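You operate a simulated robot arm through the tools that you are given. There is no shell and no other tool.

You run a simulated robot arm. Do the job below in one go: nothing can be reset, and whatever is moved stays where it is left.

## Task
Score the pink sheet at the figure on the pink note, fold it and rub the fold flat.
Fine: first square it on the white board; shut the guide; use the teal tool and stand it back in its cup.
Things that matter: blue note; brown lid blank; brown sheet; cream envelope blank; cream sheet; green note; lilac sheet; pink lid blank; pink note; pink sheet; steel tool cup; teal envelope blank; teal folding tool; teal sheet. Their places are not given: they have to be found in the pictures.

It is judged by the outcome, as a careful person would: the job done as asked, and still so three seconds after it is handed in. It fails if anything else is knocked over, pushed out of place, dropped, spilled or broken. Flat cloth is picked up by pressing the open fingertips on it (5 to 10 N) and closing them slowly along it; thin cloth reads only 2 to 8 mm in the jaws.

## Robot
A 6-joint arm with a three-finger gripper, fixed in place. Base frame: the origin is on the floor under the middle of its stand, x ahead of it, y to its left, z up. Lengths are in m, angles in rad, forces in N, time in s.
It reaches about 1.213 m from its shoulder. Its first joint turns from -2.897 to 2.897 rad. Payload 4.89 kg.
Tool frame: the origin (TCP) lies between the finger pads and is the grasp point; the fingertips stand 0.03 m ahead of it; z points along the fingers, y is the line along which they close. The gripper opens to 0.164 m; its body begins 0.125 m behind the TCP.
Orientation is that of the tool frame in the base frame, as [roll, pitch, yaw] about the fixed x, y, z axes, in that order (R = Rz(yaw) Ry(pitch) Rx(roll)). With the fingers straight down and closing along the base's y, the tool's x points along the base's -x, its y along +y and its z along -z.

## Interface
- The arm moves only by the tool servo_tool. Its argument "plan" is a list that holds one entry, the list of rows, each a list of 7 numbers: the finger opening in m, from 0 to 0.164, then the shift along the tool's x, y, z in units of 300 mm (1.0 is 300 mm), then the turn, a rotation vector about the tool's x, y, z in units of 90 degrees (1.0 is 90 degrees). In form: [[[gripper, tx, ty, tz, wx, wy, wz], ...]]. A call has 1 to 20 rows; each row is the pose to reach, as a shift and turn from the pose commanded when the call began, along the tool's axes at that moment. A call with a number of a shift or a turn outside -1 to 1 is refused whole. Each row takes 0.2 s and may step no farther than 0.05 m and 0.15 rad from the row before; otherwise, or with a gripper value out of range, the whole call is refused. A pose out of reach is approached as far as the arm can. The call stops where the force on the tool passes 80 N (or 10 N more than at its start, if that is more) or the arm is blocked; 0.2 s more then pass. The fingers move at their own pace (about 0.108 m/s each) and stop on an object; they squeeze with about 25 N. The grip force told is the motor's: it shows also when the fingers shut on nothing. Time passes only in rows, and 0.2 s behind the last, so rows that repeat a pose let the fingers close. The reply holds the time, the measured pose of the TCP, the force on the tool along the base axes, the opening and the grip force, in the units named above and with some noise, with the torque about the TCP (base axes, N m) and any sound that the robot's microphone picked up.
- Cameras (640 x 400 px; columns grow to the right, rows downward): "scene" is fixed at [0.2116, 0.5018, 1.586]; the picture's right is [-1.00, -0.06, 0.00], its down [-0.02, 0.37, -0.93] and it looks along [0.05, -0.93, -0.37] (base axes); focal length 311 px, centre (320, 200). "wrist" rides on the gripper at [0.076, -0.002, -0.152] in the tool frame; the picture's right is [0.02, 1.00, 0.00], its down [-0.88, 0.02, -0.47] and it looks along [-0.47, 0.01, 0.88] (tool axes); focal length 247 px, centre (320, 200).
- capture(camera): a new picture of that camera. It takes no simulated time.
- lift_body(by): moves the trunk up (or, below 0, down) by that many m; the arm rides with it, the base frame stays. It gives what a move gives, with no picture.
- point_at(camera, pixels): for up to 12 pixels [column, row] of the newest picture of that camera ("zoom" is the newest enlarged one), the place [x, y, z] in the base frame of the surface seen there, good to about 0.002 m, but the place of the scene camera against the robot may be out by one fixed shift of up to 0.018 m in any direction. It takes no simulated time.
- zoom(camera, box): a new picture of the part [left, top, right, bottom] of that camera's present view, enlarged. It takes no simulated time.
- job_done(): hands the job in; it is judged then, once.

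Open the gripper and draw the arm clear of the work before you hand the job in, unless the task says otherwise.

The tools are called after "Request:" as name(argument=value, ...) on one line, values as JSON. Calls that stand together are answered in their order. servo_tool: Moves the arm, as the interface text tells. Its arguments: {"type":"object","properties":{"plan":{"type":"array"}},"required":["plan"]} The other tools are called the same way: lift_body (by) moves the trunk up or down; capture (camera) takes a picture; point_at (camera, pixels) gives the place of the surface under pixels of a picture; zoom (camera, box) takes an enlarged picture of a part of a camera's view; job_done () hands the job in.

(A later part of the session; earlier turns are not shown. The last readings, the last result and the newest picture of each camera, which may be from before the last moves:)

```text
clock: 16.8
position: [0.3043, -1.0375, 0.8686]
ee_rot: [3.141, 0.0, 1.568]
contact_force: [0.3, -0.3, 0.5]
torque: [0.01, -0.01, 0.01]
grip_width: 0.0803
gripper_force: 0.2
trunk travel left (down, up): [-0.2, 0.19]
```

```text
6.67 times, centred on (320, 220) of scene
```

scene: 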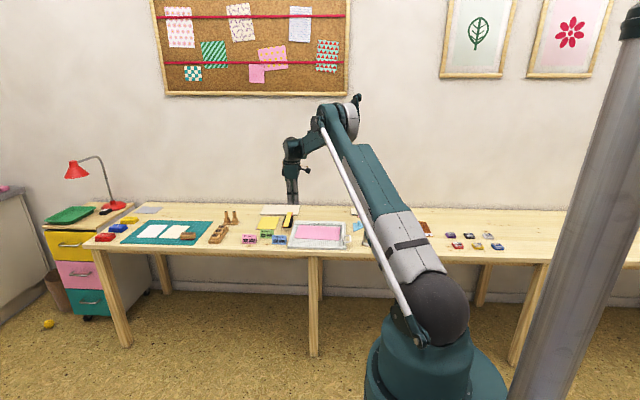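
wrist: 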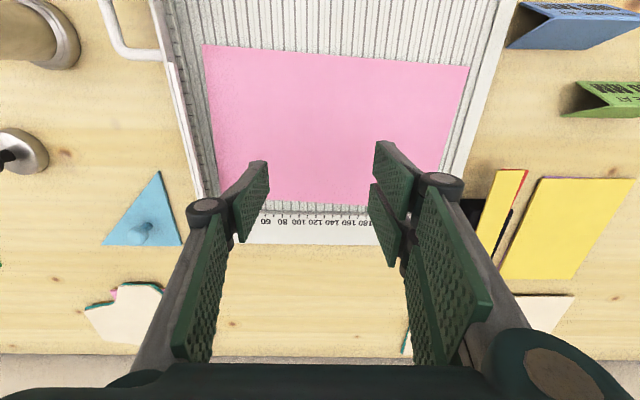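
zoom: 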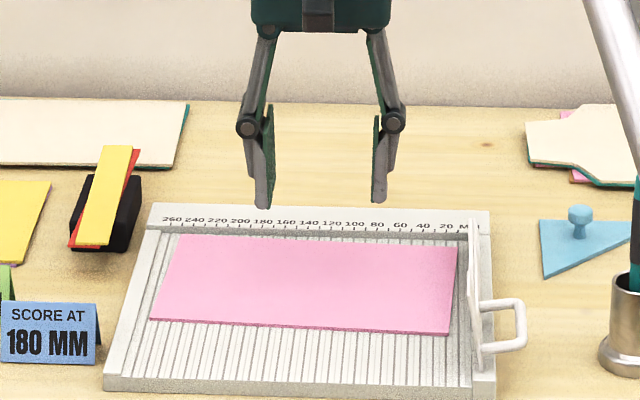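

The fingertip profile is visible: tapered, about 9–10 mm thick at the tip. I'll close the fingers and move to the free strip in front of the sheet (0.29,-0.903) to push its near edge toward the fence.

Request:
servo_tool(plan=[[[0.0, 0.112, -0.012, 0.0, 0, 0, 0], [0.0, 0.224, -0.024, 0.0, 0, 0, 0], [0.0, 0.336, -0.036, 0.03, 0, 0, 0], [0.0, 0.448, -0.048, 0.129, 0, 0, 0], [0.0, 0.448, -0.048, 0.129, 0, 0, 0]]])

Request:
capture(camera="wrist")

Request:
zoom(camera="scene", box=[282, 200, 362, 255])

```text
clock: 18.0
position: [0.2911, -0.9028, 0.8299]
ee_rot: [-3.141, 0.0, 1.568]
contact_force: [-0.8, 0.0, -0.1]
torque: [-0.05, -0.02, 0.0]
grip_width: 0.0
gripper_force: 25.1
trunk travel left (down, up): [-0.2, 0.19]
```

```text
taken
```

wrist: 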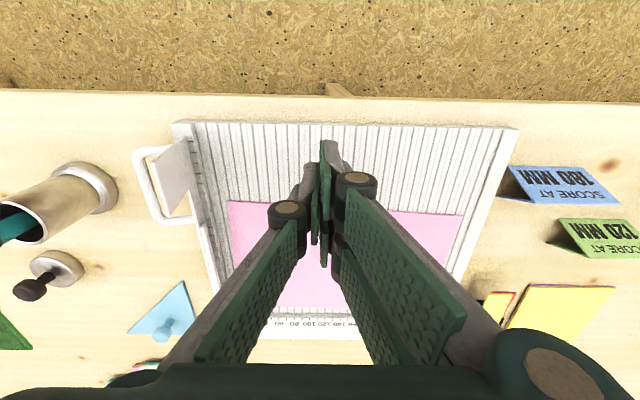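

```text
7.27 times, centred on (322, 228) of scene
```

zoom: 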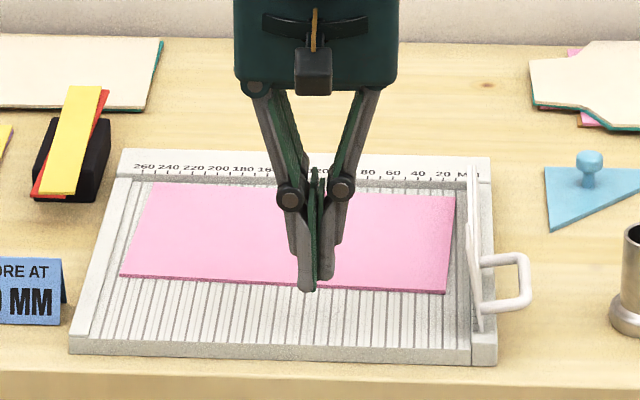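

The closed fingertips are over the free grooved strip. I'll descend to just above the board, then find the board with small steps.

Request:
servo_tool(plan=[[[0.0, 0, 0, 0.06, 0, 0, 0], [0.0, 0, 0, 0.11, 0, 0, 0], [0.0, 0, 0, 0.116, 0, 0, 0]]])

Request:
servo_tool(plan=[[[0.0, 0, 0, 0.003, 0, 0, 0], [0.0, 0, 0, 0.003, 0, 0, 0]]])

Request:
servo_tool(plan=[[[0.0, 0, 0, 0.003, 0, 0, 0], [0.0, 0, 0, 0.003, 0, 0, 0]]])

Request:
servo_tool(plan=[[[0.0, 0, 0, 0.002, 0, 0, 0], [0.0, 0, 0, 0.002, 0, 0, 0]]])

```text
clock: 18.8
position: [0.2913, -0.905, 0.7946]
ee_rot: [-3.141, 0.0, 1.568]
contact_force: [0.1, 0.5, 0.4]
torque: [0.06, -0.01, -0.01]
grip_width: 0.0
gripper_force: 25.5
trunk travel left (down, up): [-0.2, 0.19]
```

```text
clock: 19.4
position: [0.2904, -0.9033, 0.7949]
ee_rot: [3.141, -0.001, 1.569]
contact_force: [0.0, -0.5, 0.2]
torque: [-0.01, 0.01, 0.01]
grip_width: 0.0
gripper_force: 25.0
trunk travel left (down, up): [-0.2, 0.19]
```

```text
clock: 20.0
position: [0.2917, -0.9038, 0.793]
ee_rot: [-3.14, -0.001, 1.57]
contact_force: [-0.3, 0.2, 0.1]
torque: [-0.06, -0.01, 0.01]
grip_width: 0.0
gripper_force: 25.2
trunk travel left (down, up): [-0.2, 0.19]
```

```text
clock: 20.6
position: [0.2915, -0.9048, 0.7933]
ee_rot: [-3.141, 0.0, 1.569]
contact_force: [0.2, 0.2, 0.3]
torque: [0.04, 0.0, -0.01]
grip_width: 0.0002
gripper_force: 25.3
trunk travel left (down, up): [-0.2, 0.19]
```

No contact yet at z≈0.793. I'll continue in 0.6 mm steps.

Request:
servo_tool(plan=[[[0.0, 0, 0, 0.002, 0, 0, 0], [0.0, 0, 0, 0.002, 0, 0, 0]]])

Request:
servo_tool(plan=[[[0.0, 0, 0, 0.002, 0, 0, 0], [0.0, 0, 0, 0.002, 0, 0, 0]]])

Request:
servo_tool(plan=[[[0.0, 0, 0, 0.002, 0, 0, 0], [0.0, 0, 0, 0.002, 0, 0, 0]]])

```text
clock: 21.2
position: [0.2911, -0.9029, 0.7919]
ee_rot: [-3.141, 0.0, 1.569]
contact_force: [-0.3, 0.0, 0.0]
torque: [0.01, 0.01, -0.01]
grip_width: 0.0
gripper_force: 25.2
trunk travel left (down, up): [-0.2, 0.19]
```

```text
clock: 21.8
position: [0.2915, -0.9038, 0.7918]
ee_rot: [-3.141, 0.0, 1.568]
contact_force: [-0.2, -0.1, -1.5]
torque: [-0.02, 0.02, 0.0]
grip_width: 0.0001
gripper_force: 25.1
trunk travel left (down, up): [-0.2, 0.19]
```

```text
clock: 22.4
position: [0.2912, -0.9045, 0.7909]
ee_rot: [-3.142, 0.0, 1.569]
contact_force: [0.2, 0.5, -0.1]
torque: [0.0, 0.01, 0.0]
grip_width: 0.0
gripper_force: 25.0
trunk travel left (down, up): [-0.2, 0.19]
```

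Still free at z≈0.791. A few more small steps.

Request:
servo_tool(plan=[[[0.0, 0, 0, 0.002, 0, 0, 0], [0.0, 0, 0, 0.002, 0, 0, 0]]])

Request:
servo_tool(plan=[[[0.0, 0, 0, 0.002, 0, 0, 0], [0.0, 0, 0, 0.002, 0, 0, 0]]])

Request:
zoom(camera="scene", box=[300, 220, 350, 255])

```text
clock: 23.0
position: [0.2904, -0.9032, 0.7912]
ee_rot: [3.141, 0.0, 1.571]
contact_force: [-0.6, -0.2, 1.8]
torque: [-0.03, 0.01, -0.02]
grip_width: 0.0
gripper_force: 44.8
trunk travel left (down, up): [-0.2, 0.19]
```

```text
clock: 23.6
position: [0.2924, -0.9034, 0.7904]
ee_rot: [-3.14, 0.0, 1.57]
contact_force: [2.7, -5.2, 12.4]
torque: [-0.07, -0.04, 0.0]
grip_width: 0.0
gripper_force: 45.0
trunk travel left (down, up): [-0.2, 0.19]
```

```text
11.43 times, centred on (325, 238) of scene
```

zoom: 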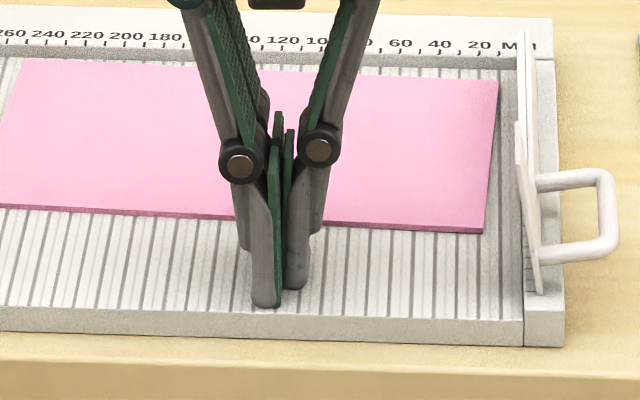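

Board contact is at TCP z≈0.790 (12 N). I'll raise 1.2 mm and push in -y slowly by 25 mm, then check.

Request:
servo_tool(plan=[[[0.0, 0, 0, -0.004, 0, 0, 0], [0.0, -0.01, 0, -0.004, 0, 0, 0], [0.0, -0.02, 0, -0.004, 0, 0, 0], [0.0, -0.03, 0, -0.004, 0, 0, 0], [0.0, -0.04, 0, -0.004, 0, 0, 0], [0.0, -0.05, 0, -0.004, 0, 0, 0], [0.0, -0.06, 0, -0.004, 0, 0, 0], [0.0, -0.07, 0, -0.004, 0, 0, 0], [0.0, -0.077, 0, -0.004, 0, 0, 0], [0.0, -0.083, 0, -0.004, 0, 0, 0]]])

Request:
zoom(camera="scene", box=[282, 212, 358, 256])

```text
clock: 25.8
position: [0.2917, -0.928, 0.791]
ee_rot: [3.14, -0.001, 1.571]
contact_force: [0.3, -0.5, -0.4]
torque: [0.01, 0.02, -0.02]
grip_width: 0.0
gripper_force: 44.8
trunk travel left (down, up): [-0.2, 0.19]
```

```text
8.42 times, centred on (320, 234) of scene
```

zoom: 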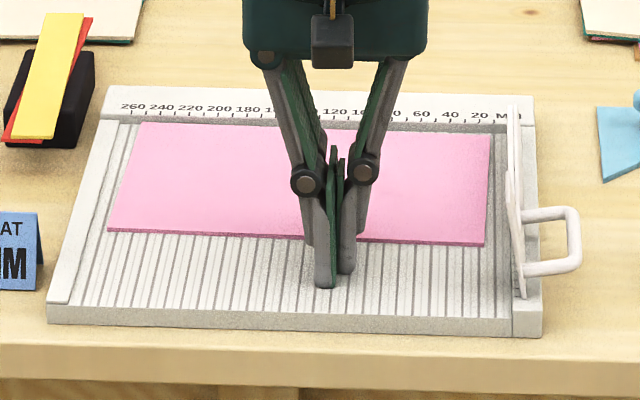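

The sheet moves and turns square without notable force. I'll push on in small steps.

Request:
servo_tool(plan=[[[0.0, -0.005, 0, 0, 0, 0, 0], [0.0, -0.01, 0, 0, 0, 0, 0], [0.0, -0.015, 0, 0, 0, 0, 0], [0.0, -0.02, 0, 0, 0, 0, 0]]])

Request:
zoom(camera="scene", box=[282, 212, 358, 256])

Request:
capture(camera="wrist")

```text
clock: 26.8
position: [0.2905, -0.9337, 0.792]
ee_rot: [-3.141, 0.0, 1.572]
contact_force: [0.1, 0.9, -0.8]
torque: [0.03, 0.01, 0.01]
grip_width: 0.0
gripper_force: 45.1
trunk travel left (down, up): [-0.2, 0.19]
```

```text
8.42 times, centred on (320, 234) of scene
```

zoom: 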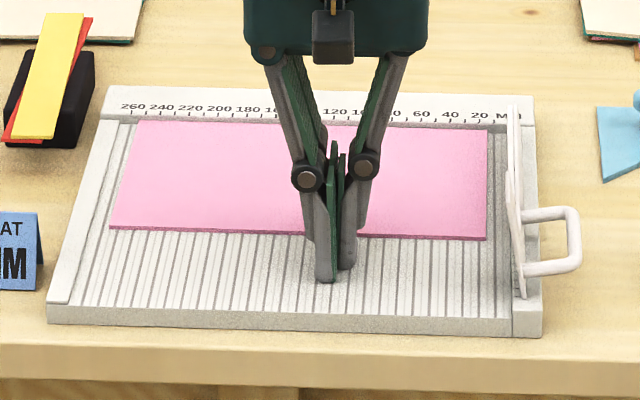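

```text
taken
```

wrist: 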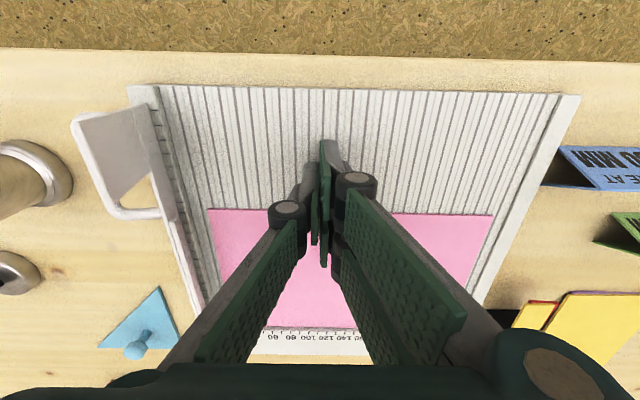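

I'll measure the near and far edges to see the remaining angle: near-edge pixels (212,208), (488,213) and the fence side.

Request:
point_at(camera="wrist", pixels=[[212, 209], [250, 210], [420, 214], [488, 214], [270, 326], [340, 326], [490, 220], [212, 225], [265, 332]])

Request:
zoom(camera="wrist", box=[180, 190, 500, 350])

```text
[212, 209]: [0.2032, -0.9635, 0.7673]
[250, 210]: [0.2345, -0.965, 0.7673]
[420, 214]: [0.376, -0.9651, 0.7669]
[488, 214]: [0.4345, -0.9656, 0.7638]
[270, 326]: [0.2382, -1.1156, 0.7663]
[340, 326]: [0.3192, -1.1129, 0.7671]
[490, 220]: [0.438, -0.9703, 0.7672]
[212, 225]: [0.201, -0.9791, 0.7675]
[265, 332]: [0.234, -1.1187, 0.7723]
```

```text
2.00 times, centred on (340, 270) of wrist
```

zoom: 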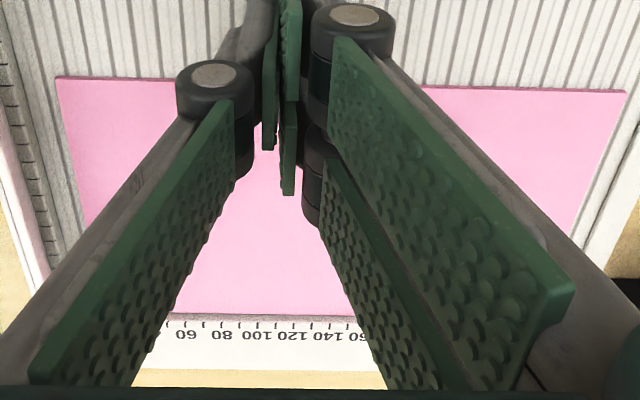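

Near edge is now at y≈-0.965 everywhere, almost flush. I'll push on in 0.6 mm steps until force rises.

Request:
servo_tool(plan=[[[0.0, -0.002, 0, 0, 0, 0, 0], [0.0, -0.004, 0, 0, 0, 0, 0]]])

Request:
servo_tool(plan=[[[0.0, -0.002, 0, 0, 0, 0, 0], [0.0, -0.004, 0, 0, 0, 0, 0]]])

Request:
zoom(camera="scene", box=[282, 212, 358, 256])

```text
clock: 27.4
position: [0.292, -0.9358, 0.7914]
ee_rot: [-3.141, 0.0, 1.57]
contact_force: [-0.2, 1.0, 0.7]
torque: [0.02, -0.01, -0.01]
grip_width: 0.0002
gripper_force: 44.9
trunk travel left (down, up): [-0.2, 0.19]
```

```text
clock: 28.0
position: [0.2906, -0.9352, 0.7922]
ee_rot: [3.141, 0.001, 1.57]
contact_force: [-1.7, 14.2, -0.5]
torque: [0.31, 0.02, 0.01]
grip_width: 0.0001
gripper_force: 45.4
trunk travel left (down, up): [-0.2, 0.19]
```

```text
8.42 times, centred on (320, 234) of scene
```

zoom: 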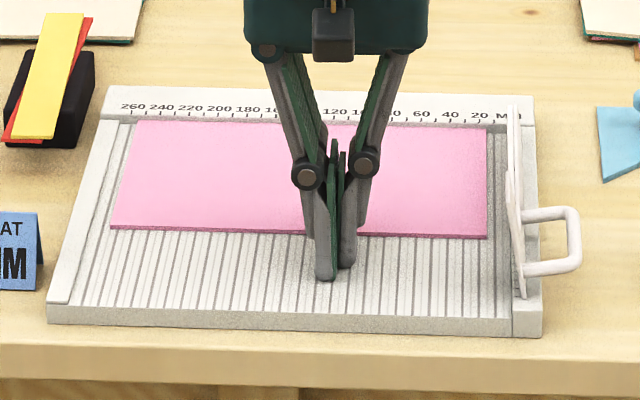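

Force of 14 N in +y shows the sheet is flush against the fence. I'll back off, rise, and move to the left end with the closed fingers tilted 0.5 rad (tips toward +x), so they clear the lip when pushing the left edge.

Request:
servo_tool(plan=[[[0.0, 0.03, 0, 0, 0, 0, 0], [0.0, 0.04, 0, -0.05, 0, 0, 0], [0.0, 0.04, 0, -0.18, 0, 0, 0], [0.0, 0.04, 0, -0.3, 0, 0, 0]]])

Request:
servo_tool(plan=[[[0.0, -0.1, 0.1, 0, -0.06, 0, 0], [0.0, -0.2, 0.2, 0, -0.12, 0, 0], [0.0, -0.3, 0.3, 0, -0.18, 0, 0], [0.0, -0.37, 0.4, 0, -0.24, 0, 0], [0.0, -0.387, 0.48, 0, -0.318, 0, 0], [0.0, -0.387, 0.48, 0, -0.318, 0, 0]]])

Request:
capture(camera="wrist")

Request:
zoom(camera="scene", box=[272, 190, 362, 256])

```text
clock: 29.0
position: [0.2915, -0.9241, 0.8816]
ee_rot: [-3.141, 0.0, 1.568]
contact_force: [-0.2, -1.8, -0.6]
torque: [0.12, 0.05, -0.01]
grip_width: 0.0
gripper_force: 44.8
trunk travel left (down, up): [-0.2, 0.19]
```

```text
clock: 30.4
position: [0.4356, -1.0419, 0.8799]
ee_rot: [2.641, 0.001, 1.57]
contact_force: [0.9, -0.6, 0.0]
torque: [-0.02, 0.0, 0.04]
grip_width: 0.0
gripper_force: 45.0
trunk travel left (down, up): [-0.2, 0.19]
```

```text
taken
```

wrist: 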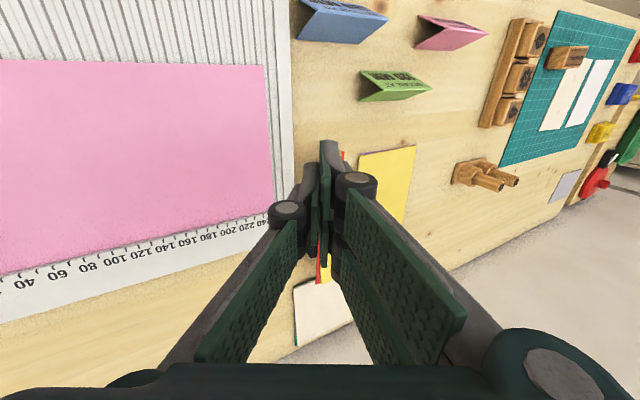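

```text
6.06 times, centred on (317, 223) of scene
```

zoom: 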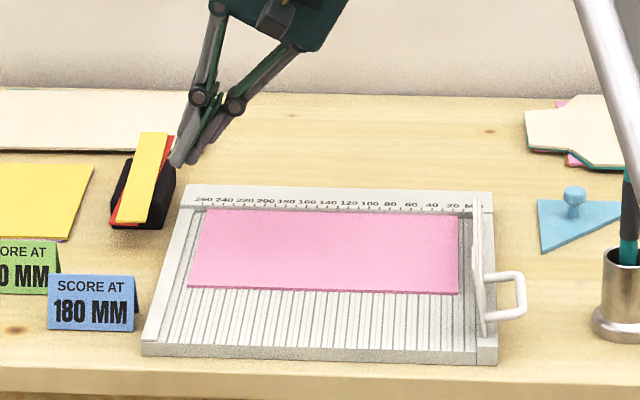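

The sheet looks square to the fence. I'll measure the left edge, rail lip and the fingertip position from the wrist picture.

Request:
zoom(camera="wrist", box=[210, 50, 330, 240])

Request:
point_at(camera="wrist", pixels=[[260, 68], [266, 68], [262, 100], [268, 150], [272, 190], [276, 150], [282, 150], [288, 150], [150, 64], [50, 62], [200, 226], [240, 217]])

```text
2.11 times, centred on (270, 145) of wrist
```

zoom: 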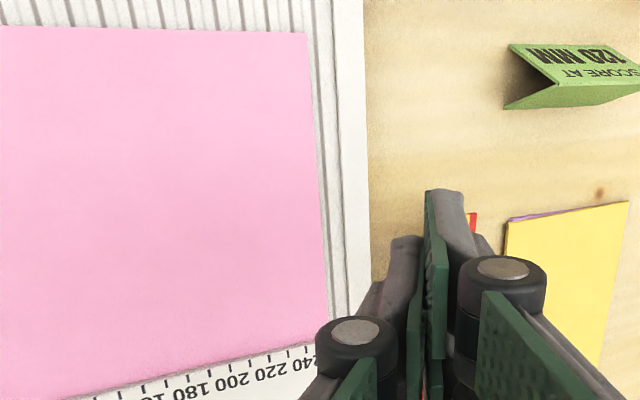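

```text
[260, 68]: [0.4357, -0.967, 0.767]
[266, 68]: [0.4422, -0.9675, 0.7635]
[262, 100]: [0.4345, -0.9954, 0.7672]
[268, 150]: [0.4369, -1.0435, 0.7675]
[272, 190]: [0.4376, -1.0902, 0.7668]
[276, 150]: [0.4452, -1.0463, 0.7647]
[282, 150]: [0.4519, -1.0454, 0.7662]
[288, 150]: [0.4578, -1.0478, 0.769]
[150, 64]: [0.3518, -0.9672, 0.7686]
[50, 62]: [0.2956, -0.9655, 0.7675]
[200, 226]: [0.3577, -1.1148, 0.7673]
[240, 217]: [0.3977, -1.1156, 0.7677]
```

Left edge is at x≈0.438, lip at ≈0.450. I'll lower so the tilted tip's lowest corner is about 8 mm above the gap at x≈0.4445 and look.

Request:
servo_tool(plan=[[[0.0, 0, -0.056, 0.119, 0, 0, 0], [0.0, 0, -0.1133, 0.238, 0, 0, 0], [0.0, 0, -0.1133, 0.238, 0, 0, 0]]])

Request:
capture(camera="wrist")

Request:
zoom(camera="scene", box=[275, 205, 325, 245])

Request:
zoom(camera="wrist", box=[240, 80, 400, 220])

```text
clock: 31.2
position: [0.439, -1.0409, 0.8018]
ee_rot: [2.642, 0.0, 1.567]
contact_force: [-0.1, -0.2, 0.1]
torque: [0.0, -0.04, 0.02]
grip_width: 0.0001
gripper_force: 45.4
trunk travel left (down, up): [-0.2, 0.19]
```

```text
taken
```

wrist: 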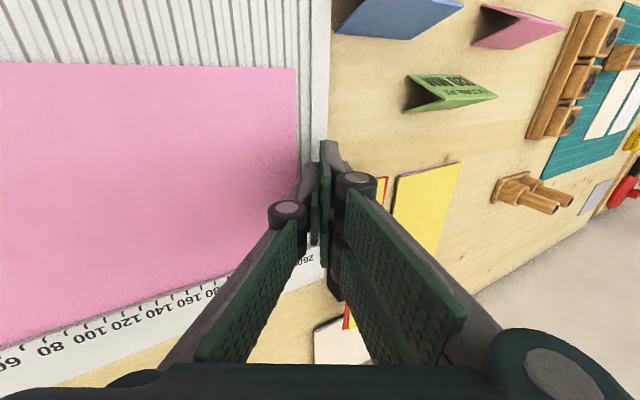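

```text
10.00 times, centred on (300, 225) of scene
```

zoom: 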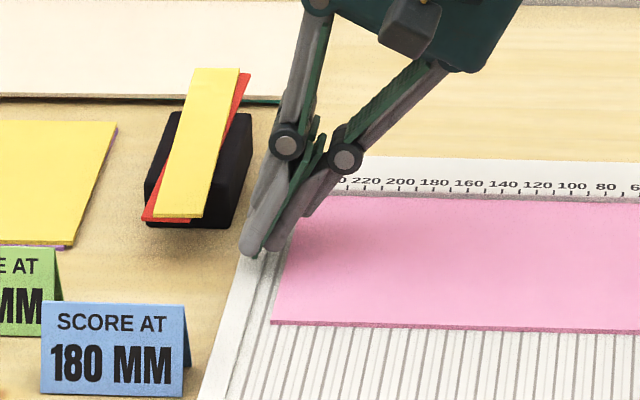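

```text
2.86 times, centred on (320, 150) of wrist
```

zoom: 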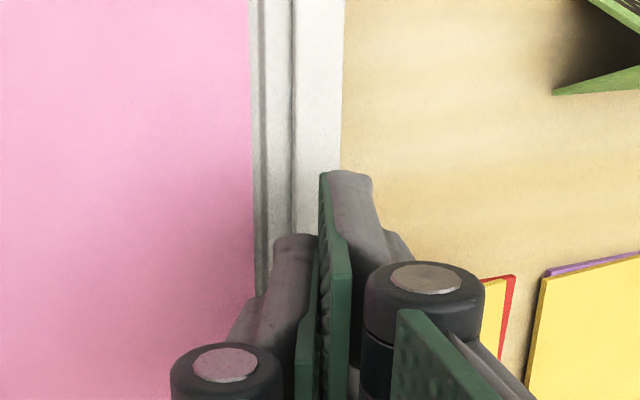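

The single finger's tip is over the gap. I'll lower 8–9 mm carefully, in small steps, toward the board surface.

Request:
servo_tool(plan=[[[0.0, 0, -0.006, 0.014, 0, 0, 0], [0.0, 0, -0.0111, 0.0273, 0, 0, 0], [0.0, 0, -0.0111, 0.0273, 0, 0, 0]]])

Request:
zoom(camera="scene", box=[275, 205, 325, 245])

Request:
zoom(camera="wrist", box=[240, 80, 400, 220])

```text
clock: 32.0
position: [0.4398, -1.04, 0.7939]
ee_rot: [2.641, 0.0, 1.569]
contact_force: [-0.2, -0.7, -0.3]
torque: [-0.07, 0.02, 0.05]
grip_width: 0.0
gripper_force: 45.0
trunk travel left (down, up): [-0.2, 0.19]
```

```text
10.00 times, centred on (300, 225) of scene
```

zoom: 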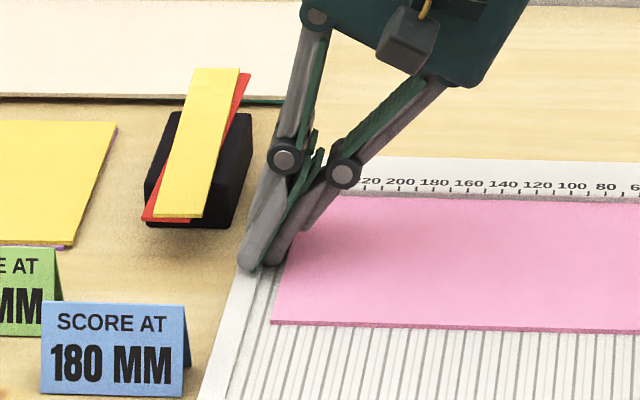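

```text
2.86 times, centred on (320, 150) of wrist
```

zoom: 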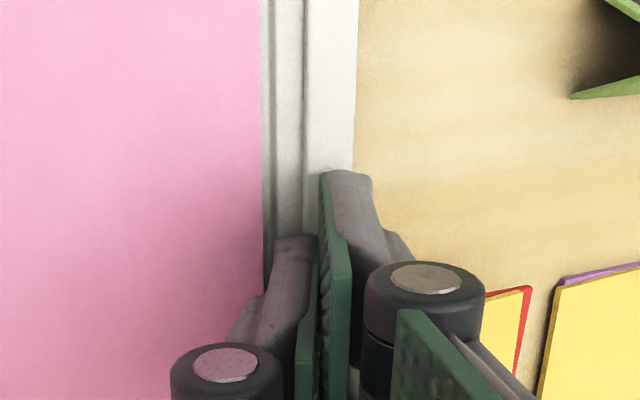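

No contact yet; the single finger sits over the gap. I'll go down another 2 mm in small steps.

Request:
servo_tool(plan=[[[0.0, 0, -0.0016, 0.003, 0, 0, 0], [0.0, 0, -0.0016, 0.003, 0, 0, 0]]])

Request:
servo_tool(plan=[[[0.0, 0, -0.0016, 0.003, 0, 0, 0], [0.0, 0, -0.0016, 0.003, 0, 0, 0]]])

Request:
servo_tool(plan=[[[0.0, 0, -0.0011, 0.002, 0, 0, 0], [0.0, 0, -0.0011, 0.002, 0, 0, 0]]])

```text
clock: 32.6
position: [0.4399, -1.0405, 0.7923]
ee_rot: [2.644, -0.001, 1.571]
contact_force: [0.4, -0.6, -0.3]
torque: [-0.02, -0.02, 0.0]
grip_width: 0.0003
gripper_force: 44.9
trunk travel left (down, up): [-0.2, 0.19]
```

```text
clock: 33.2
position: [0.4413, -1.0402, 0.7907]
ee_rot: [2.642, -0.001, 1.568]
contact_force: [0.6, 0.3, 1.8]
torque: [0.0, -0.02, 0.0]
grip_width: 0.0
gripper_force: 44.5
trunk travel left (down, up): [-0.2, 0.19]
```

```text
clock: 33.8
position: [0.44, -1.0395, 0.7912]
ee_rot: [2.64, 0.0, 1.569]
contact_force: [2.9, -3.2, 11.9]
torque: [-0.07, -0.13, -0.02]
grip_width: 0.0001
gripper_force: 45.2
trunk travel left (down, up): [-0.2, 0.19]
```

Contact of 12 N with the board. I'll lift 0.8 mm and push -x by 12 mm in 2 mm rows, then check.

Request:
servo_tool(plan=[[[0.0, 0, 0.0013, -0.0023, 0, 0, 0], [0.0, 0, -0.0046, -0.0055, 0, 0, 0], [0.0, 0, -0.0104, -0.0087, 0, 0, 0], [0.0, 0, -0.0163, -0.0119, 0, 0, 0], [0.0, 0, -0.0221, -0.0151, 0, 0, 0], [0.0, 0, -0.028, -0.0183, 0, 0, 0], [0.0, 0, -0.0338, -0.0215, 0, 0, 0]]])

Request:
zoom(camera="scene", box=[275, 205, 355, 255])

Request:
zoom(camera="wrist", box=[240, 80, 400, 220])

```text
clock: 35.4
position: [0.4278, -1.0406, 0.7914]
ee_rot: [2.643, 0.001, 1.571]
contact_force: [0.3, 0.7, 0.7]
torque: [0.03, 0.0, 0.01]
grip_width: 0.0
gripper_force: 45.1
trunk travel left (down, up): [-0.2, 0.19]
```

```text
8.00 times, centred on (315, 230) of scene
```

zoom: 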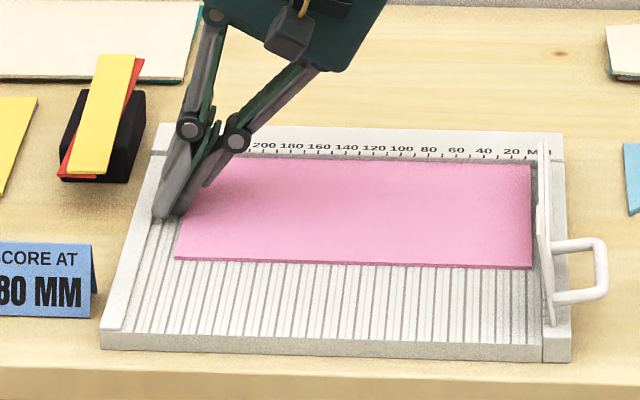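

```text
2.86 times, centred on (320, 150) of wrist
```

zoom: 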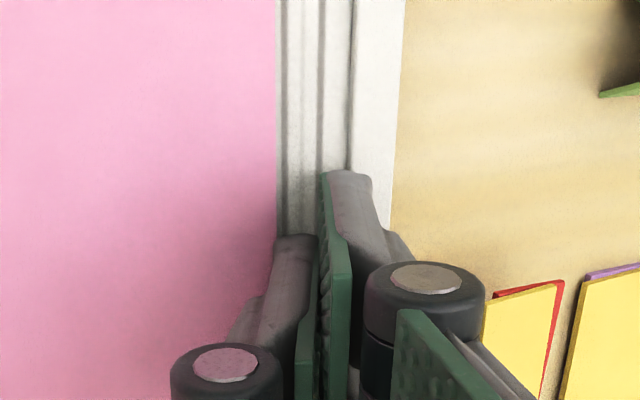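

The sheet slides. I'll push another 6 mm, then finish in small steps watching force.

Request:
servo_tool(plan=[[[0.0, 0, -0.0044, -0.0024, 0, 0, 0], [0.0, 0, -0.0088, -0.0048, 0, 0, 0], [0.0, 0, -0.0132, -0.0072, 0, 0, 0], [0.0, 0, -0.0176, -0.0096, 0, 0, 0]]])

Request:
zoom(camera="scene", box=[275, 205, 355, 255])

Request:
servo_tool(plan=[[[0.0, 0, -0.0022, -0.0012, 0, 0, 0], [0.0, 0, -0.0044, -0.0024, 0, 0, 0]]])

Request:
zoom(camera="scene", box=[275, 205, 355, 255])

```text
clock: 36.4
position: [0.4236, -1.0399, 0.7914]
ee_rot: [2.643, -0.001, 1.57]
contact_force: [0.5, 0.1, 0.6]
torque: [-0.01, -0.03, 0.0]
grip_width: 0.0
gripper_force: 45.0
trunk travel left (down, up): [-0.2, 0.19]
```

```text
8.00 times, centred on (315, 230) of scene
```

zoom: 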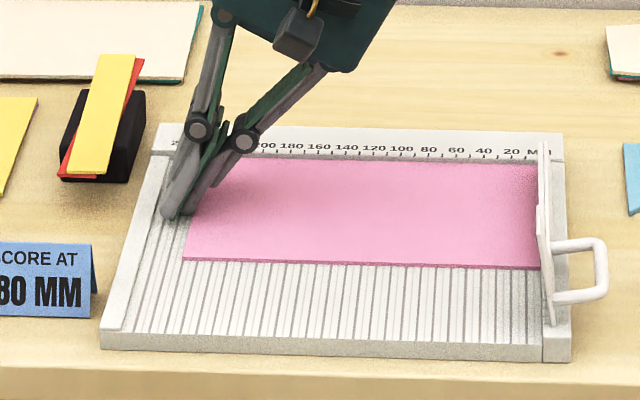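

```text
clock: 37.0
position: [0.4216, -1.0412, 0.7919]
ee_rot: [2.642, 0.0, 1.573]
contact_force: [2.6, -0.4, 1.5]
torque: [0.03, -0.03, 0.01]
grip_width: 0.0001
gripper_force: 45.3
trunk travel left (down, up): [-0.2, 0.19]
```

```text
8.00 times, centred on (315, 230) of scene
```

zoom: 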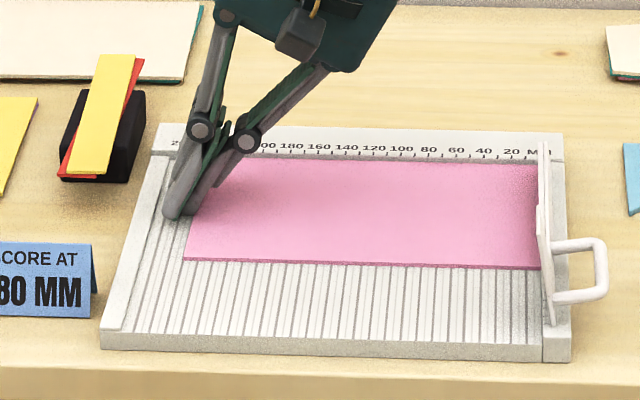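

A first rise (2.6 N in +x) shows; I'll push further by 0.7 mm steps until it is firmly flush.

Request:
servo_tool(plan=[[[0.0, 0, -0.002, -0.0011, 0, 0, 0], [0.0, 0, -0.002, -0.0011, 0, 0, 0]]])

Request:
servo_tool(plan=[[[0.0, 0, -0.002, -0.0011, 0, 0, 0], [0.0, 0, -0.002, -0.0011, 0, 0, 0]]])

Request:
zoom(camera="scene", box=[275, 205, 355, 255])

```text
clock: 37.6
position: [0.4206, -1.0401, 0.7914]
ee_rot: [2.642, 0.0, 1.57]
contact_force: [1.6, 0.2, 0.6]
torque: [-0.01, -0.01, 0.05]
grip_width: 0.0001
gripper_force: 45.3
trunk travel left (down, up): [-0.2, 0.19]
```

```text
clock: 38.2
position: [0.4205, -1.0402, 0.7905]
ee_rot: [2.642, -0.001, 1.571]
contact_force: [2.7, 0.0, 2.2]
torque: [-0.01, -0.07, -0.01]
grip_width: 0.0001
gripper_force: 44.6
trunk travel left (down, up): [-0.2, 0.19]
```

```text
8.00 times, centred on (315, 230) of scene
```

zoom: 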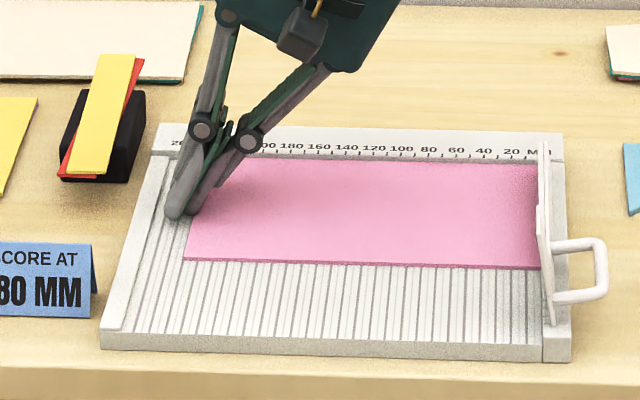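

Let me check the zero side and the left edge before pushing any more.

Request:
zoom(camera="scene", box=[330, 215, 355, 245])

Request:
capture(camera="wrist")

Request:
zoom(camera="wrist", box=[240, 50, 400, 220])

Request:
point_at(camera="zoom", pixels=[[275, 80], [285, 80], [280, 100], [290, 100], [285, 150], [295, 150], [288, 200], [300, 200], [330, 150], [360, 150], [388, 150], [420, 150]])

```text
13.33 times, centred on (342, 230) of scene
```

zoom: 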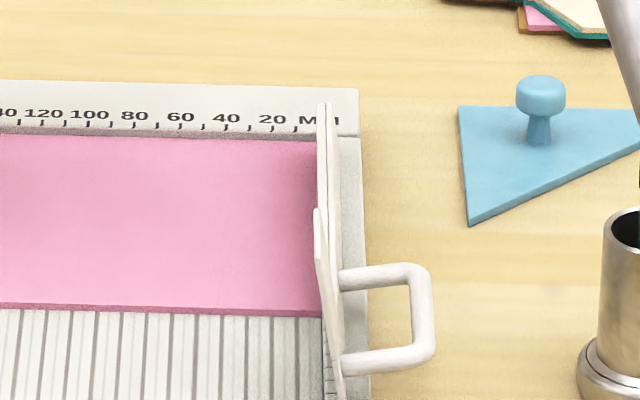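

```text
taken
```

wrist: 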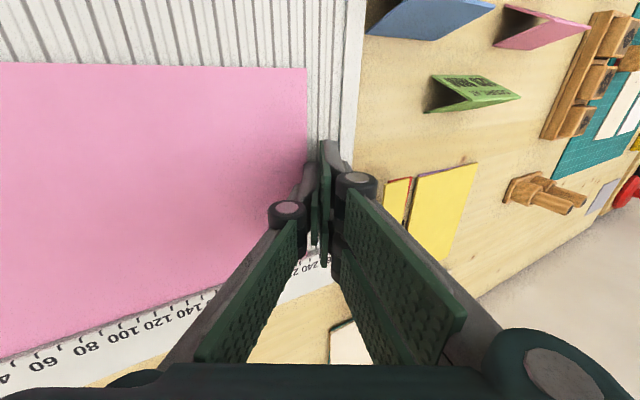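

```text
2.35 times, centred on (320, 135) of wrist
```

zoom: 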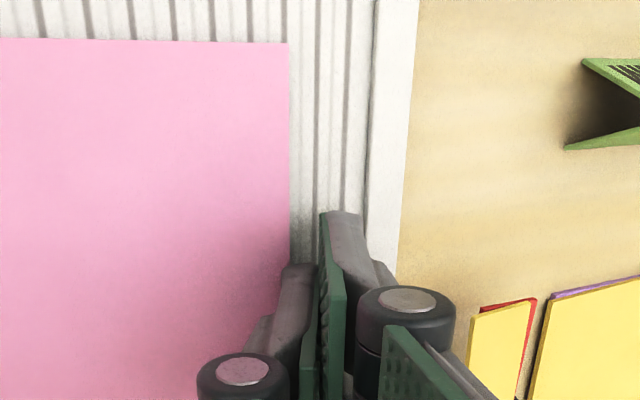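

```text
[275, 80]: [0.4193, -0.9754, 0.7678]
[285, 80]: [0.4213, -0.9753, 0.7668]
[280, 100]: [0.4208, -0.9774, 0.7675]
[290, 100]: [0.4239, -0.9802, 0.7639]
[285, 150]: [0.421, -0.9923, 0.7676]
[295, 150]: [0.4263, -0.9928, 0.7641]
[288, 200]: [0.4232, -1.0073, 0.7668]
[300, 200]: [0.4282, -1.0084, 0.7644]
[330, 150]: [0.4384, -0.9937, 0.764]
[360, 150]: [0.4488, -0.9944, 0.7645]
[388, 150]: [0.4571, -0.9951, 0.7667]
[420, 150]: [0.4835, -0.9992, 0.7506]
```

Left edge is now at x≈0.423, matching flush contact at the zero rail (0.183). One more small push to confirm.

Request:
servo_tool(plan=[[[0.0, 0, -0.002, -0.0011, 0, 0, 0], [0.0, 0, -0.002, -0.0011, 0, 0, 0]]])

Request:
servo_tool(plan=[[[0.0, 0, -0.002, -0.0011, 0, 0, 0], [0.0, 0, -0.002, -0.0011, 0, 0, 0]]])

Request:
zoom(camera="scene", box=[275, 205, 355, 255])

```text
clock: 38.8
position: [0.419, -1.04, 0.7927]
ee_rot: [2.642, 0.001, 1.568]
contact_force: [2.7, 0.4, 1.3]
torque: [0.02, -0.07, 0.03]
grip_width: 0.0001
gripper_force: 45.1
trunk travel left (down, up): [-0.2, 0.19]
```

```text
clock: 39.4
position: [0.4193, -1.0409, 0.7916]
ee_rot: [2.641, -0.001, 1.567]
contact_force: [1.8, 0.0, 3.2]
torque: [-0.01, -0.03, 0.03]
grip_width: 0.0
gripper_force: 45.3
trunk travel left (down, up): [-0.2, 0.19]
```

```text
8.00 times, centred on (315, 230) of scene
```

zoom: 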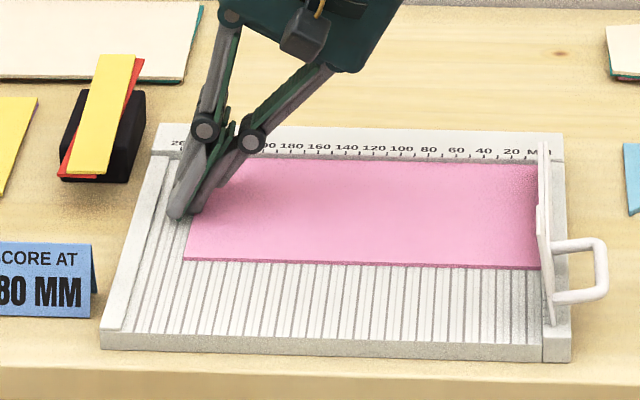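

The sheet no longer moves, so it sits flush on both stops. I'll back the finger off (+x), rise, untilt, and go to a viewing pose in front of the board.

Request:
servo_tool(plan=[[[0.0, 0, 0.0133, 0.0035, 0, 0, 0], [0.0, 0, 0.0757, -0.1107, 0, 0, 0], [0.0, 0, 0.1394, -0.2277, 0, 0, 0], [0.0, 0, 0.17, -0.3, 0.08, 0, 0], [0.0, 0, 0.17, -0.3, 0.16, 0, 0], [0.0, 0, 0.17, -0.3, 0.24, 0, 0], [0.0, 0, 0.17, -0.3, 0.318, 0, 0]]])

```text
clock: 41.0
position: [0.4199, -1.0424, 0.8958]
ee_rot: [-3.141, 0.001, 1.568]
contact_force: [-0.5, -0.5, 1.4]
torque: [-0.02, -0.15, 0.02]
grip_width: 0.0002
gripper_force: 45.4
trunk travel left (down, up): [-0.2, 0.19]
```

Now to the viewing pose near (0.24,-0.93,0.95).

Request:
servo_tool(plan=[[[0.0, 0.075, -0.12, -0.036, 0, 0, 0], [0.0, 0.15, -0.24, -0.072, 0, 0, 0], [0.0, 0.225, -0.36, -0.108, 0, 0, 0], [0.0, 0.3, -0.48, -0.144, 0, 0, 0], [0.0, 0.375, -0.6, -0.18, 0, 0, 0], [0.0, 0.375, -0.6, -0.18, 0, 0, 0]]])

Request:
capture(camera="wrist")

Request:
zoom(camera="scene", box=[282, 212, 358, 256])

```text
clock: 42.4
position: [0.2406, -0.9279, 0.949]
ee_rot: [-3.141, 0.0, 1.569]
contact_force: [-0.4, 0.5, 1.2]
torque: [-0.04, -0.03, -0.03]
grip_width: 0.0001
gripper_force: 45.3
trunk travel left (down, up): [-0.2, 0.19]
```

```text
taken
```

wrist: 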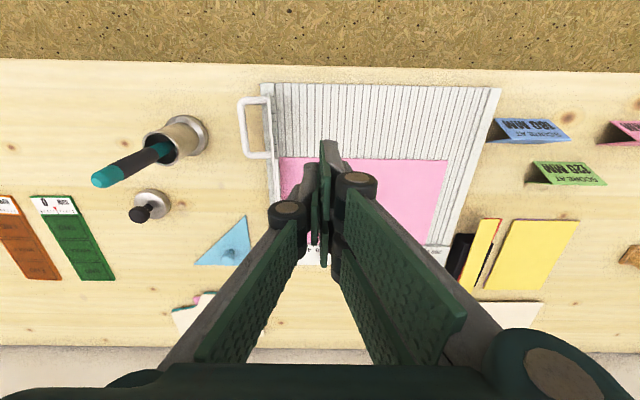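

```text
8.42 times, centred on (320, 234) of scene
```

zoom: 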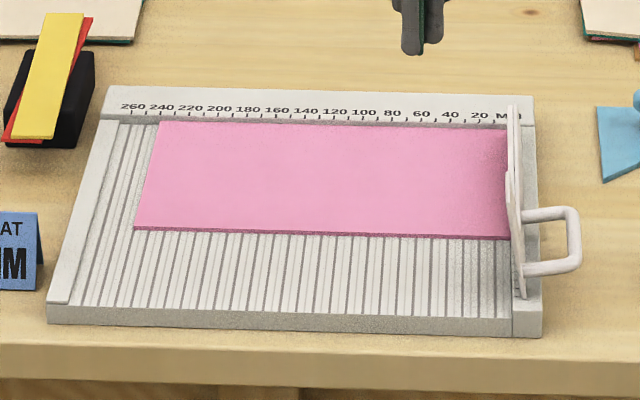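

The sheet's left edge now stands at the 240 mark and its far edge along the fence. I'll zoom on the guide region from the wrist before shutting it.

Request:
zoom(camera="wrist", box=[225, 75, 335, 200])

Request:
point_at(camera="zoom", pixels=[[75, 85], [75, 260], [165, 80], [165, 240], [180, 280], [178, 330], [200, 290], [40, 170], [150, 160], [160, 100], [190, 100], [180, 350]])

```text
3.20 times, centred on (280, 138) of wrist
```

zoom: 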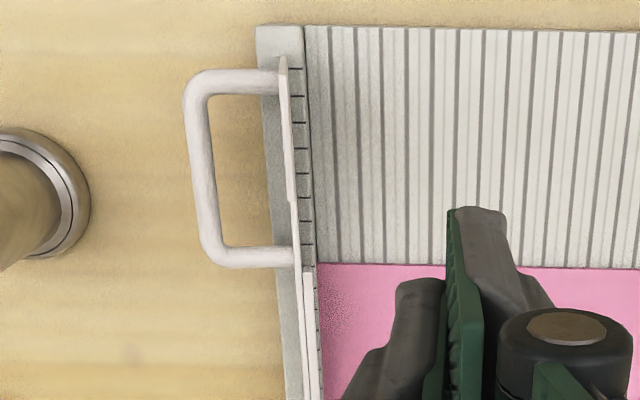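

```text
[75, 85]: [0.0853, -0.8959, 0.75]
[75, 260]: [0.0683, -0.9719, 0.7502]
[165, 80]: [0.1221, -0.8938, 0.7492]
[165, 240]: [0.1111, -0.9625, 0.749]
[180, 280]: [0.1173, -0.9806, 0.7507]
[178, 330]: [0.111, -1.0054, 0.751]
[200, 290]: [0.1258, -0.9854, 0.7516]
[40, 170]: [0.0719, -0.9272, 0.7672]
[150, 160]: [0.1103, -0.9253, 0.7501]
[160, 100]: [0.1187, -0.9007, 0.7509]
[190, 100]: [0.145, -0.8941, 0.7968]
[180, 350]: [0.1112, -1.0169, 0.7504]
```

Guide geometry confirmed: tab spans y≈-0.92…-0.885 up to z≈0.836. I'll go behind it (x≈0.150, y≈-0.902) with closed fingers, tips at z≈0.812 above the handle.

Request:
servo_tool(plan=[[[0.0, 0.029, -0.1, 0.05, 0, 0, 0], [0.0, 0.058, -0.2, 0.1, 0, 0, 0], [0.0, 0.087, -0.302, 0.163, 0, 0, 0], [0.0, 0.087, -0.302, 0.27, 0, 0, 0], [0.0, 0.087, -0.302, 0.37, 0, 0, 0]]])

Request:
zoom(camera="scene", box=[325, 195, 385, 255])

Request:
capture(camera="wrist")

```text
clock: 43.6
position: [0.1494, -0.9001, 0.8365]
ee_rot: [-3.141, 0.001, 1.57]
contact_force: [-0.7, 1.4, 0.6]
torque: [-0.12, -0.05, -0.02]
grip_width: 0.0001
gripper_force: 45.4
trunk travel left (down, up): [-0.2, 0.19]
```

```text
6.67 times, centred on (355, 225) of scene
```

zoom: 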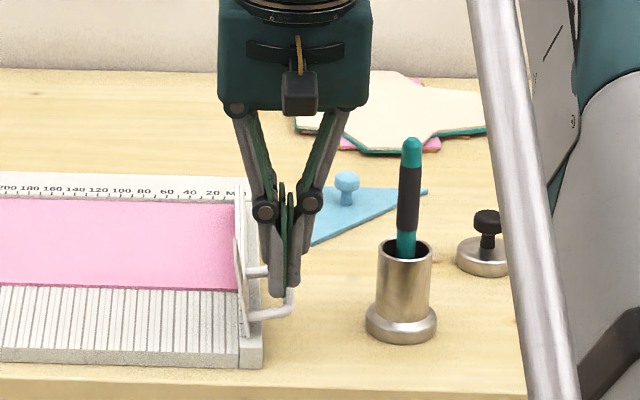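

```text
taken
```

wrist: 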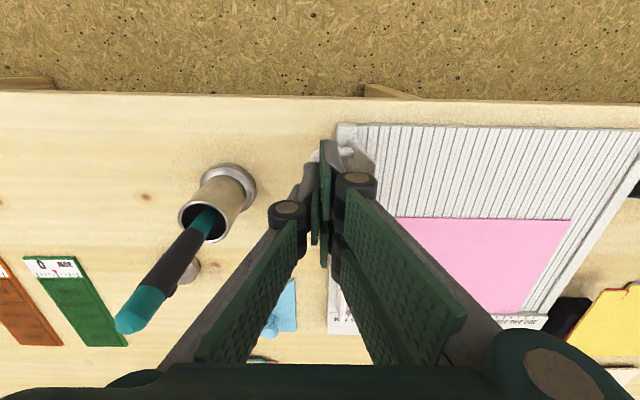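

Tips are behind the tab above the handle bar. I'll push +x by 35 mm in 5 mm rows.

Request:
servo_tool(plan=[[[0.0, 0, 0.02, 0, 0, 0, 0], [0.0, 0, 0.04, 0, 0, 0, 0], [0.0, 0, 0.06, 0, 0, 0, 0], [0.0, 0, 0.08, 0, 0, 0, 0], [0.0, 0, 0.1, 0, 0, 0, 0], [0.0, 0, 0.117, 0, 0, 0, 0]]])

Request:
zoom(camera="scene", box=[325, 205, 365, 245])

```text
clock: 45.0
position: [0.1846, -0.9026, 0.838]
ee_rot: [3.141, -0.002, 1.571]
contact_force: [-0.6, 0.0, 0.5]
torque: [0.03, 0.01, 0.04]
grip_width: 0.0002
gripper_force: 45.1
trunk travel left (down, up): [-0.2, 0.19]
```

```text
10.00 times, centred on (345, 225) of scene
```

zoom: 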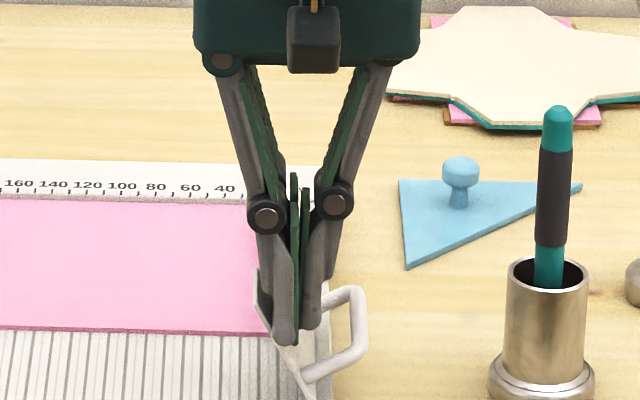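

The guide rotates and the handle rises. I'll follow its arc further.

Request:
servo_tool(plan=[[[0.0, 0, 0.023, 0.0015, 0, 0, 0], [0.0, 0, 0.0463, 0.0033, 0, 0, 0], [0.0, 0, 0.0713, 0.0233, 0, 0, 0], [0.0, 0, 0.09, 0.0483, 0, 0, 0]]])

Request:
zoom(camera="scene", box=[325, 205, 365, 245])

```text
clock: 46.0
position: [0.2126, -0.9014, 0.8238]
ee_rot: [3.141, 0.0, 1.571]
contact_force: [0.0, 0.4, 1.2]
torque: [-0.01, -0.02, -0.01]
grip_width: 0.0
gripper_force: 45.1
trunk travel left (down, up): [-0.2, 0.19]
```

```text
10.00 times, centred on (345, 225) of scene
```

zoom: 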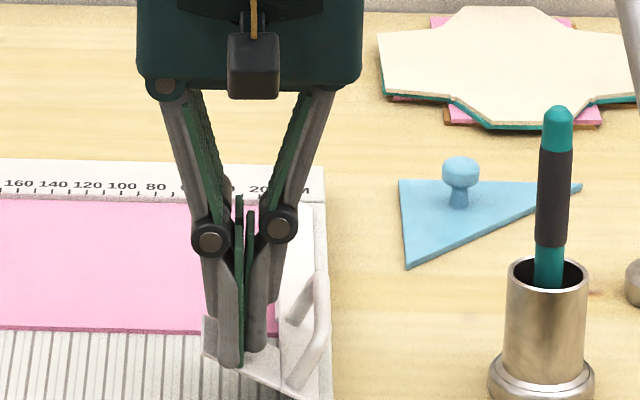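

The guide is at about 60°. I'll continue pressing it down along the arc.

Request:
servo_tool(plan=[[[0.0, 0, 0.006, 0.015, 0, 0, 0], [0.0, 0, 0.0103, 0.0293, 0, 0, 0], [0.0, 0, 0.015, 0.045, 0, 0, 0], [0.0, 0, 0.018, 0.061, 0, 0, 0]]])

Request:
zoom(camera="scene", box=[325, 205, 365, 245])

```text
clock: 47.0
position: [0.2176, -0.9027, 0.8036]
ee_rot: [3.141, -0.001, 1.572]
contact_force: [0.0, 0.4, -0.4]
torque: [-0.03, -0.01, -0.01]
grip_width: 0.0001
gripper_force: 45.4
trunk travel left (down, up): [-0.2, 0.19]
```

```text
10.00 times, centred on (345, 225) of scene
```

zoom: 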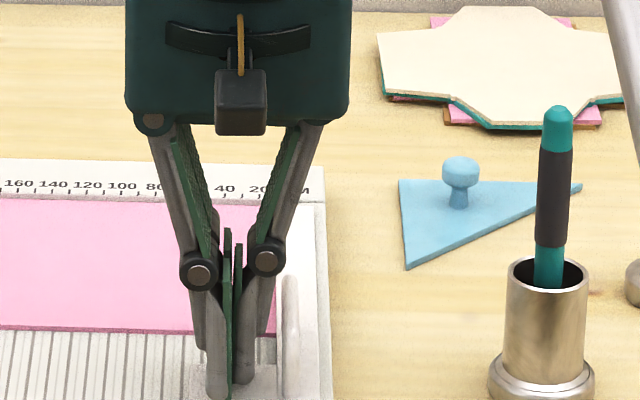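

Nearly flat; handle now points up. I'll press down in small steps until there's resistance.

Request:
servo_tool(plan=[[[0.0, 0, 0, 0.007, 0, 0, 0], [0.0, 0, 0, 0.013, 0, 0, 0]]])

Request:
servo_tool(plan=[[[0.0, 0, 0, 0.0035, 0, 0, 0], [0.0, 0, 0, 0.007, 0, 0, 0]]])

Request:
zoom(camera="scene", box=[325, 205, 365, 245])

```text
clock: 47.6
position: [0.2175, -0.9019, 0.8019]
ee_rot: [3.14, -0.002, 1.572]
contact_force: [0.4, 0.0, 0.2]
torque: [-0.04, -0.01, 0.0]
grip_width: 0.0
gripper_force: 44.9
trunk travel left (down, up): [-0.2, 0.19]
```

```text
clock: 48.2
position: [0.2186, -0.9022, 0.7989]
ee_rot: [-3.141, -0.002, 1.569]
contact_force: [-0.2, -0.1, 2.1]
torque: [-0.01, 0.02, 0.03]
grip_width: 0.0
gripper_force: 45.0
trunk travel left (down, up): [-0.2, 0.19]
```

```text
10.00 times, centred on (345, 225) of scene
```

zoom: 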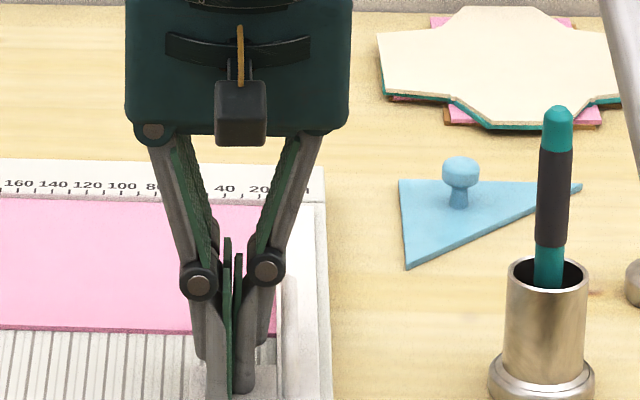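

Still pressing down lightly (2 N). I'll continue with about 1 mm steps.

Request:
servo_tool(plan=[[[0.0, 0, 0, 0.003, 0, 0, 0], [0.0, 0, 0, 0.003, 0, 0, 0]]])

Request:
servo_tool(plan=[[[0.0, 0, 0, 0.003, 0, 0, 0], [0.0, 0, 0, 0.003, 0, 0, 0]]])

Request:
servo_tool(plan=[[[0.0, 0, 0, 0.003, 0, 0, 0], [0.0, 0, 0, 0.003, 0, 0, 0]]])

```text
clock: 48.8
position: [0.2168, -0.9008, 0.7992]
ee_rot: [-3.141, 0.001, 1.569]
contact_force: [-0.4, -3.6, 9.3]
torque: [-0.08, 0.07, 0.01]
grip_width: 0.0
gripper_force: 45.0
trunk travel left (down, up): [-0.2, 0.19]
```

```text
clock: 49.4
position: [0.2174, -0.9017, 0.7979]
ee_rot: [-3.14, 0.003, 1.569]
contact_force: [1.7, -10.5, 24.6]
torque: [-0.25, 0.16, 0.08]
grip_width: 0.0
gripper_force: 44.7
trunk travel left (down, up): [-0.2, 0.19]
```

```text
clock: 50.0
position: [0.2175, -0.9014, 0.7973]
ee_rot: [-3.14, 0.004, 1.569]
contact_force: [2.7, -11.8, 39.3]
torque: [-0.27, 0.19, 0.07]
grip_width: 0.0
gripper_force: 45.2
trunk travel left (down, up): [-0.2, 0.19]
```

Firm resistance (39 N): the guide is down. I'll lift off straight up and look.

Request:
servo_tool(plan=[[[0.0, 0, 0, -0.02, 0, 0, 0], [0.0, 0, 0, -0.14, 0, 0, 0], [0.0, 0, 0, -0.28, 0, 0, 0], [0.0, 0, 0.1, -0.4, 0, 0, 0]]])

Request:
capture(camera="wrist")

Request:
zoom(camera="scene", box=[282, 212, 358, 256])

```text
clock: 51.0
position: [0.2455, -0.9032, 0.9151]
ee_rot: [-3.141, 0.0, 1.57]
contact_force: [-0.8, -2.0, -0.6]
torque: [0.11, -0.13, 0.01]
grip_width: 0.0
gripper_force: 45.3
trunk travel left (down, up): [-0.2, 0.19]
```

```text
taken
```

wrist: 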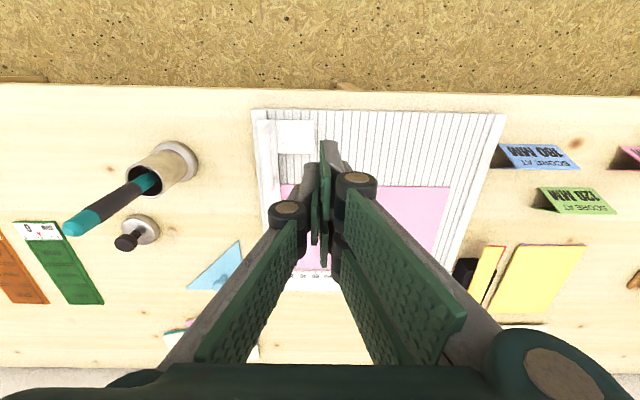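

```text
8.42 times, centred on (320, 234) of scene
```

zoom: 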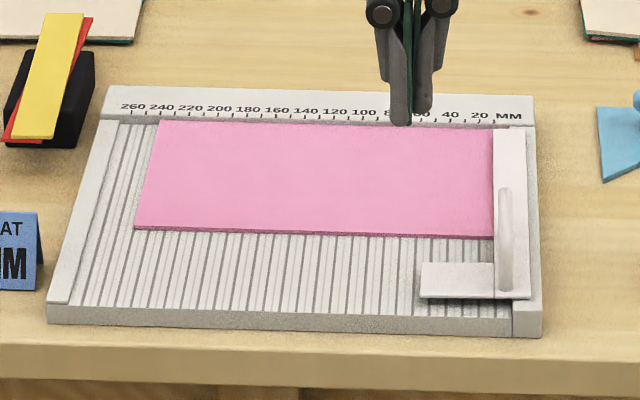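

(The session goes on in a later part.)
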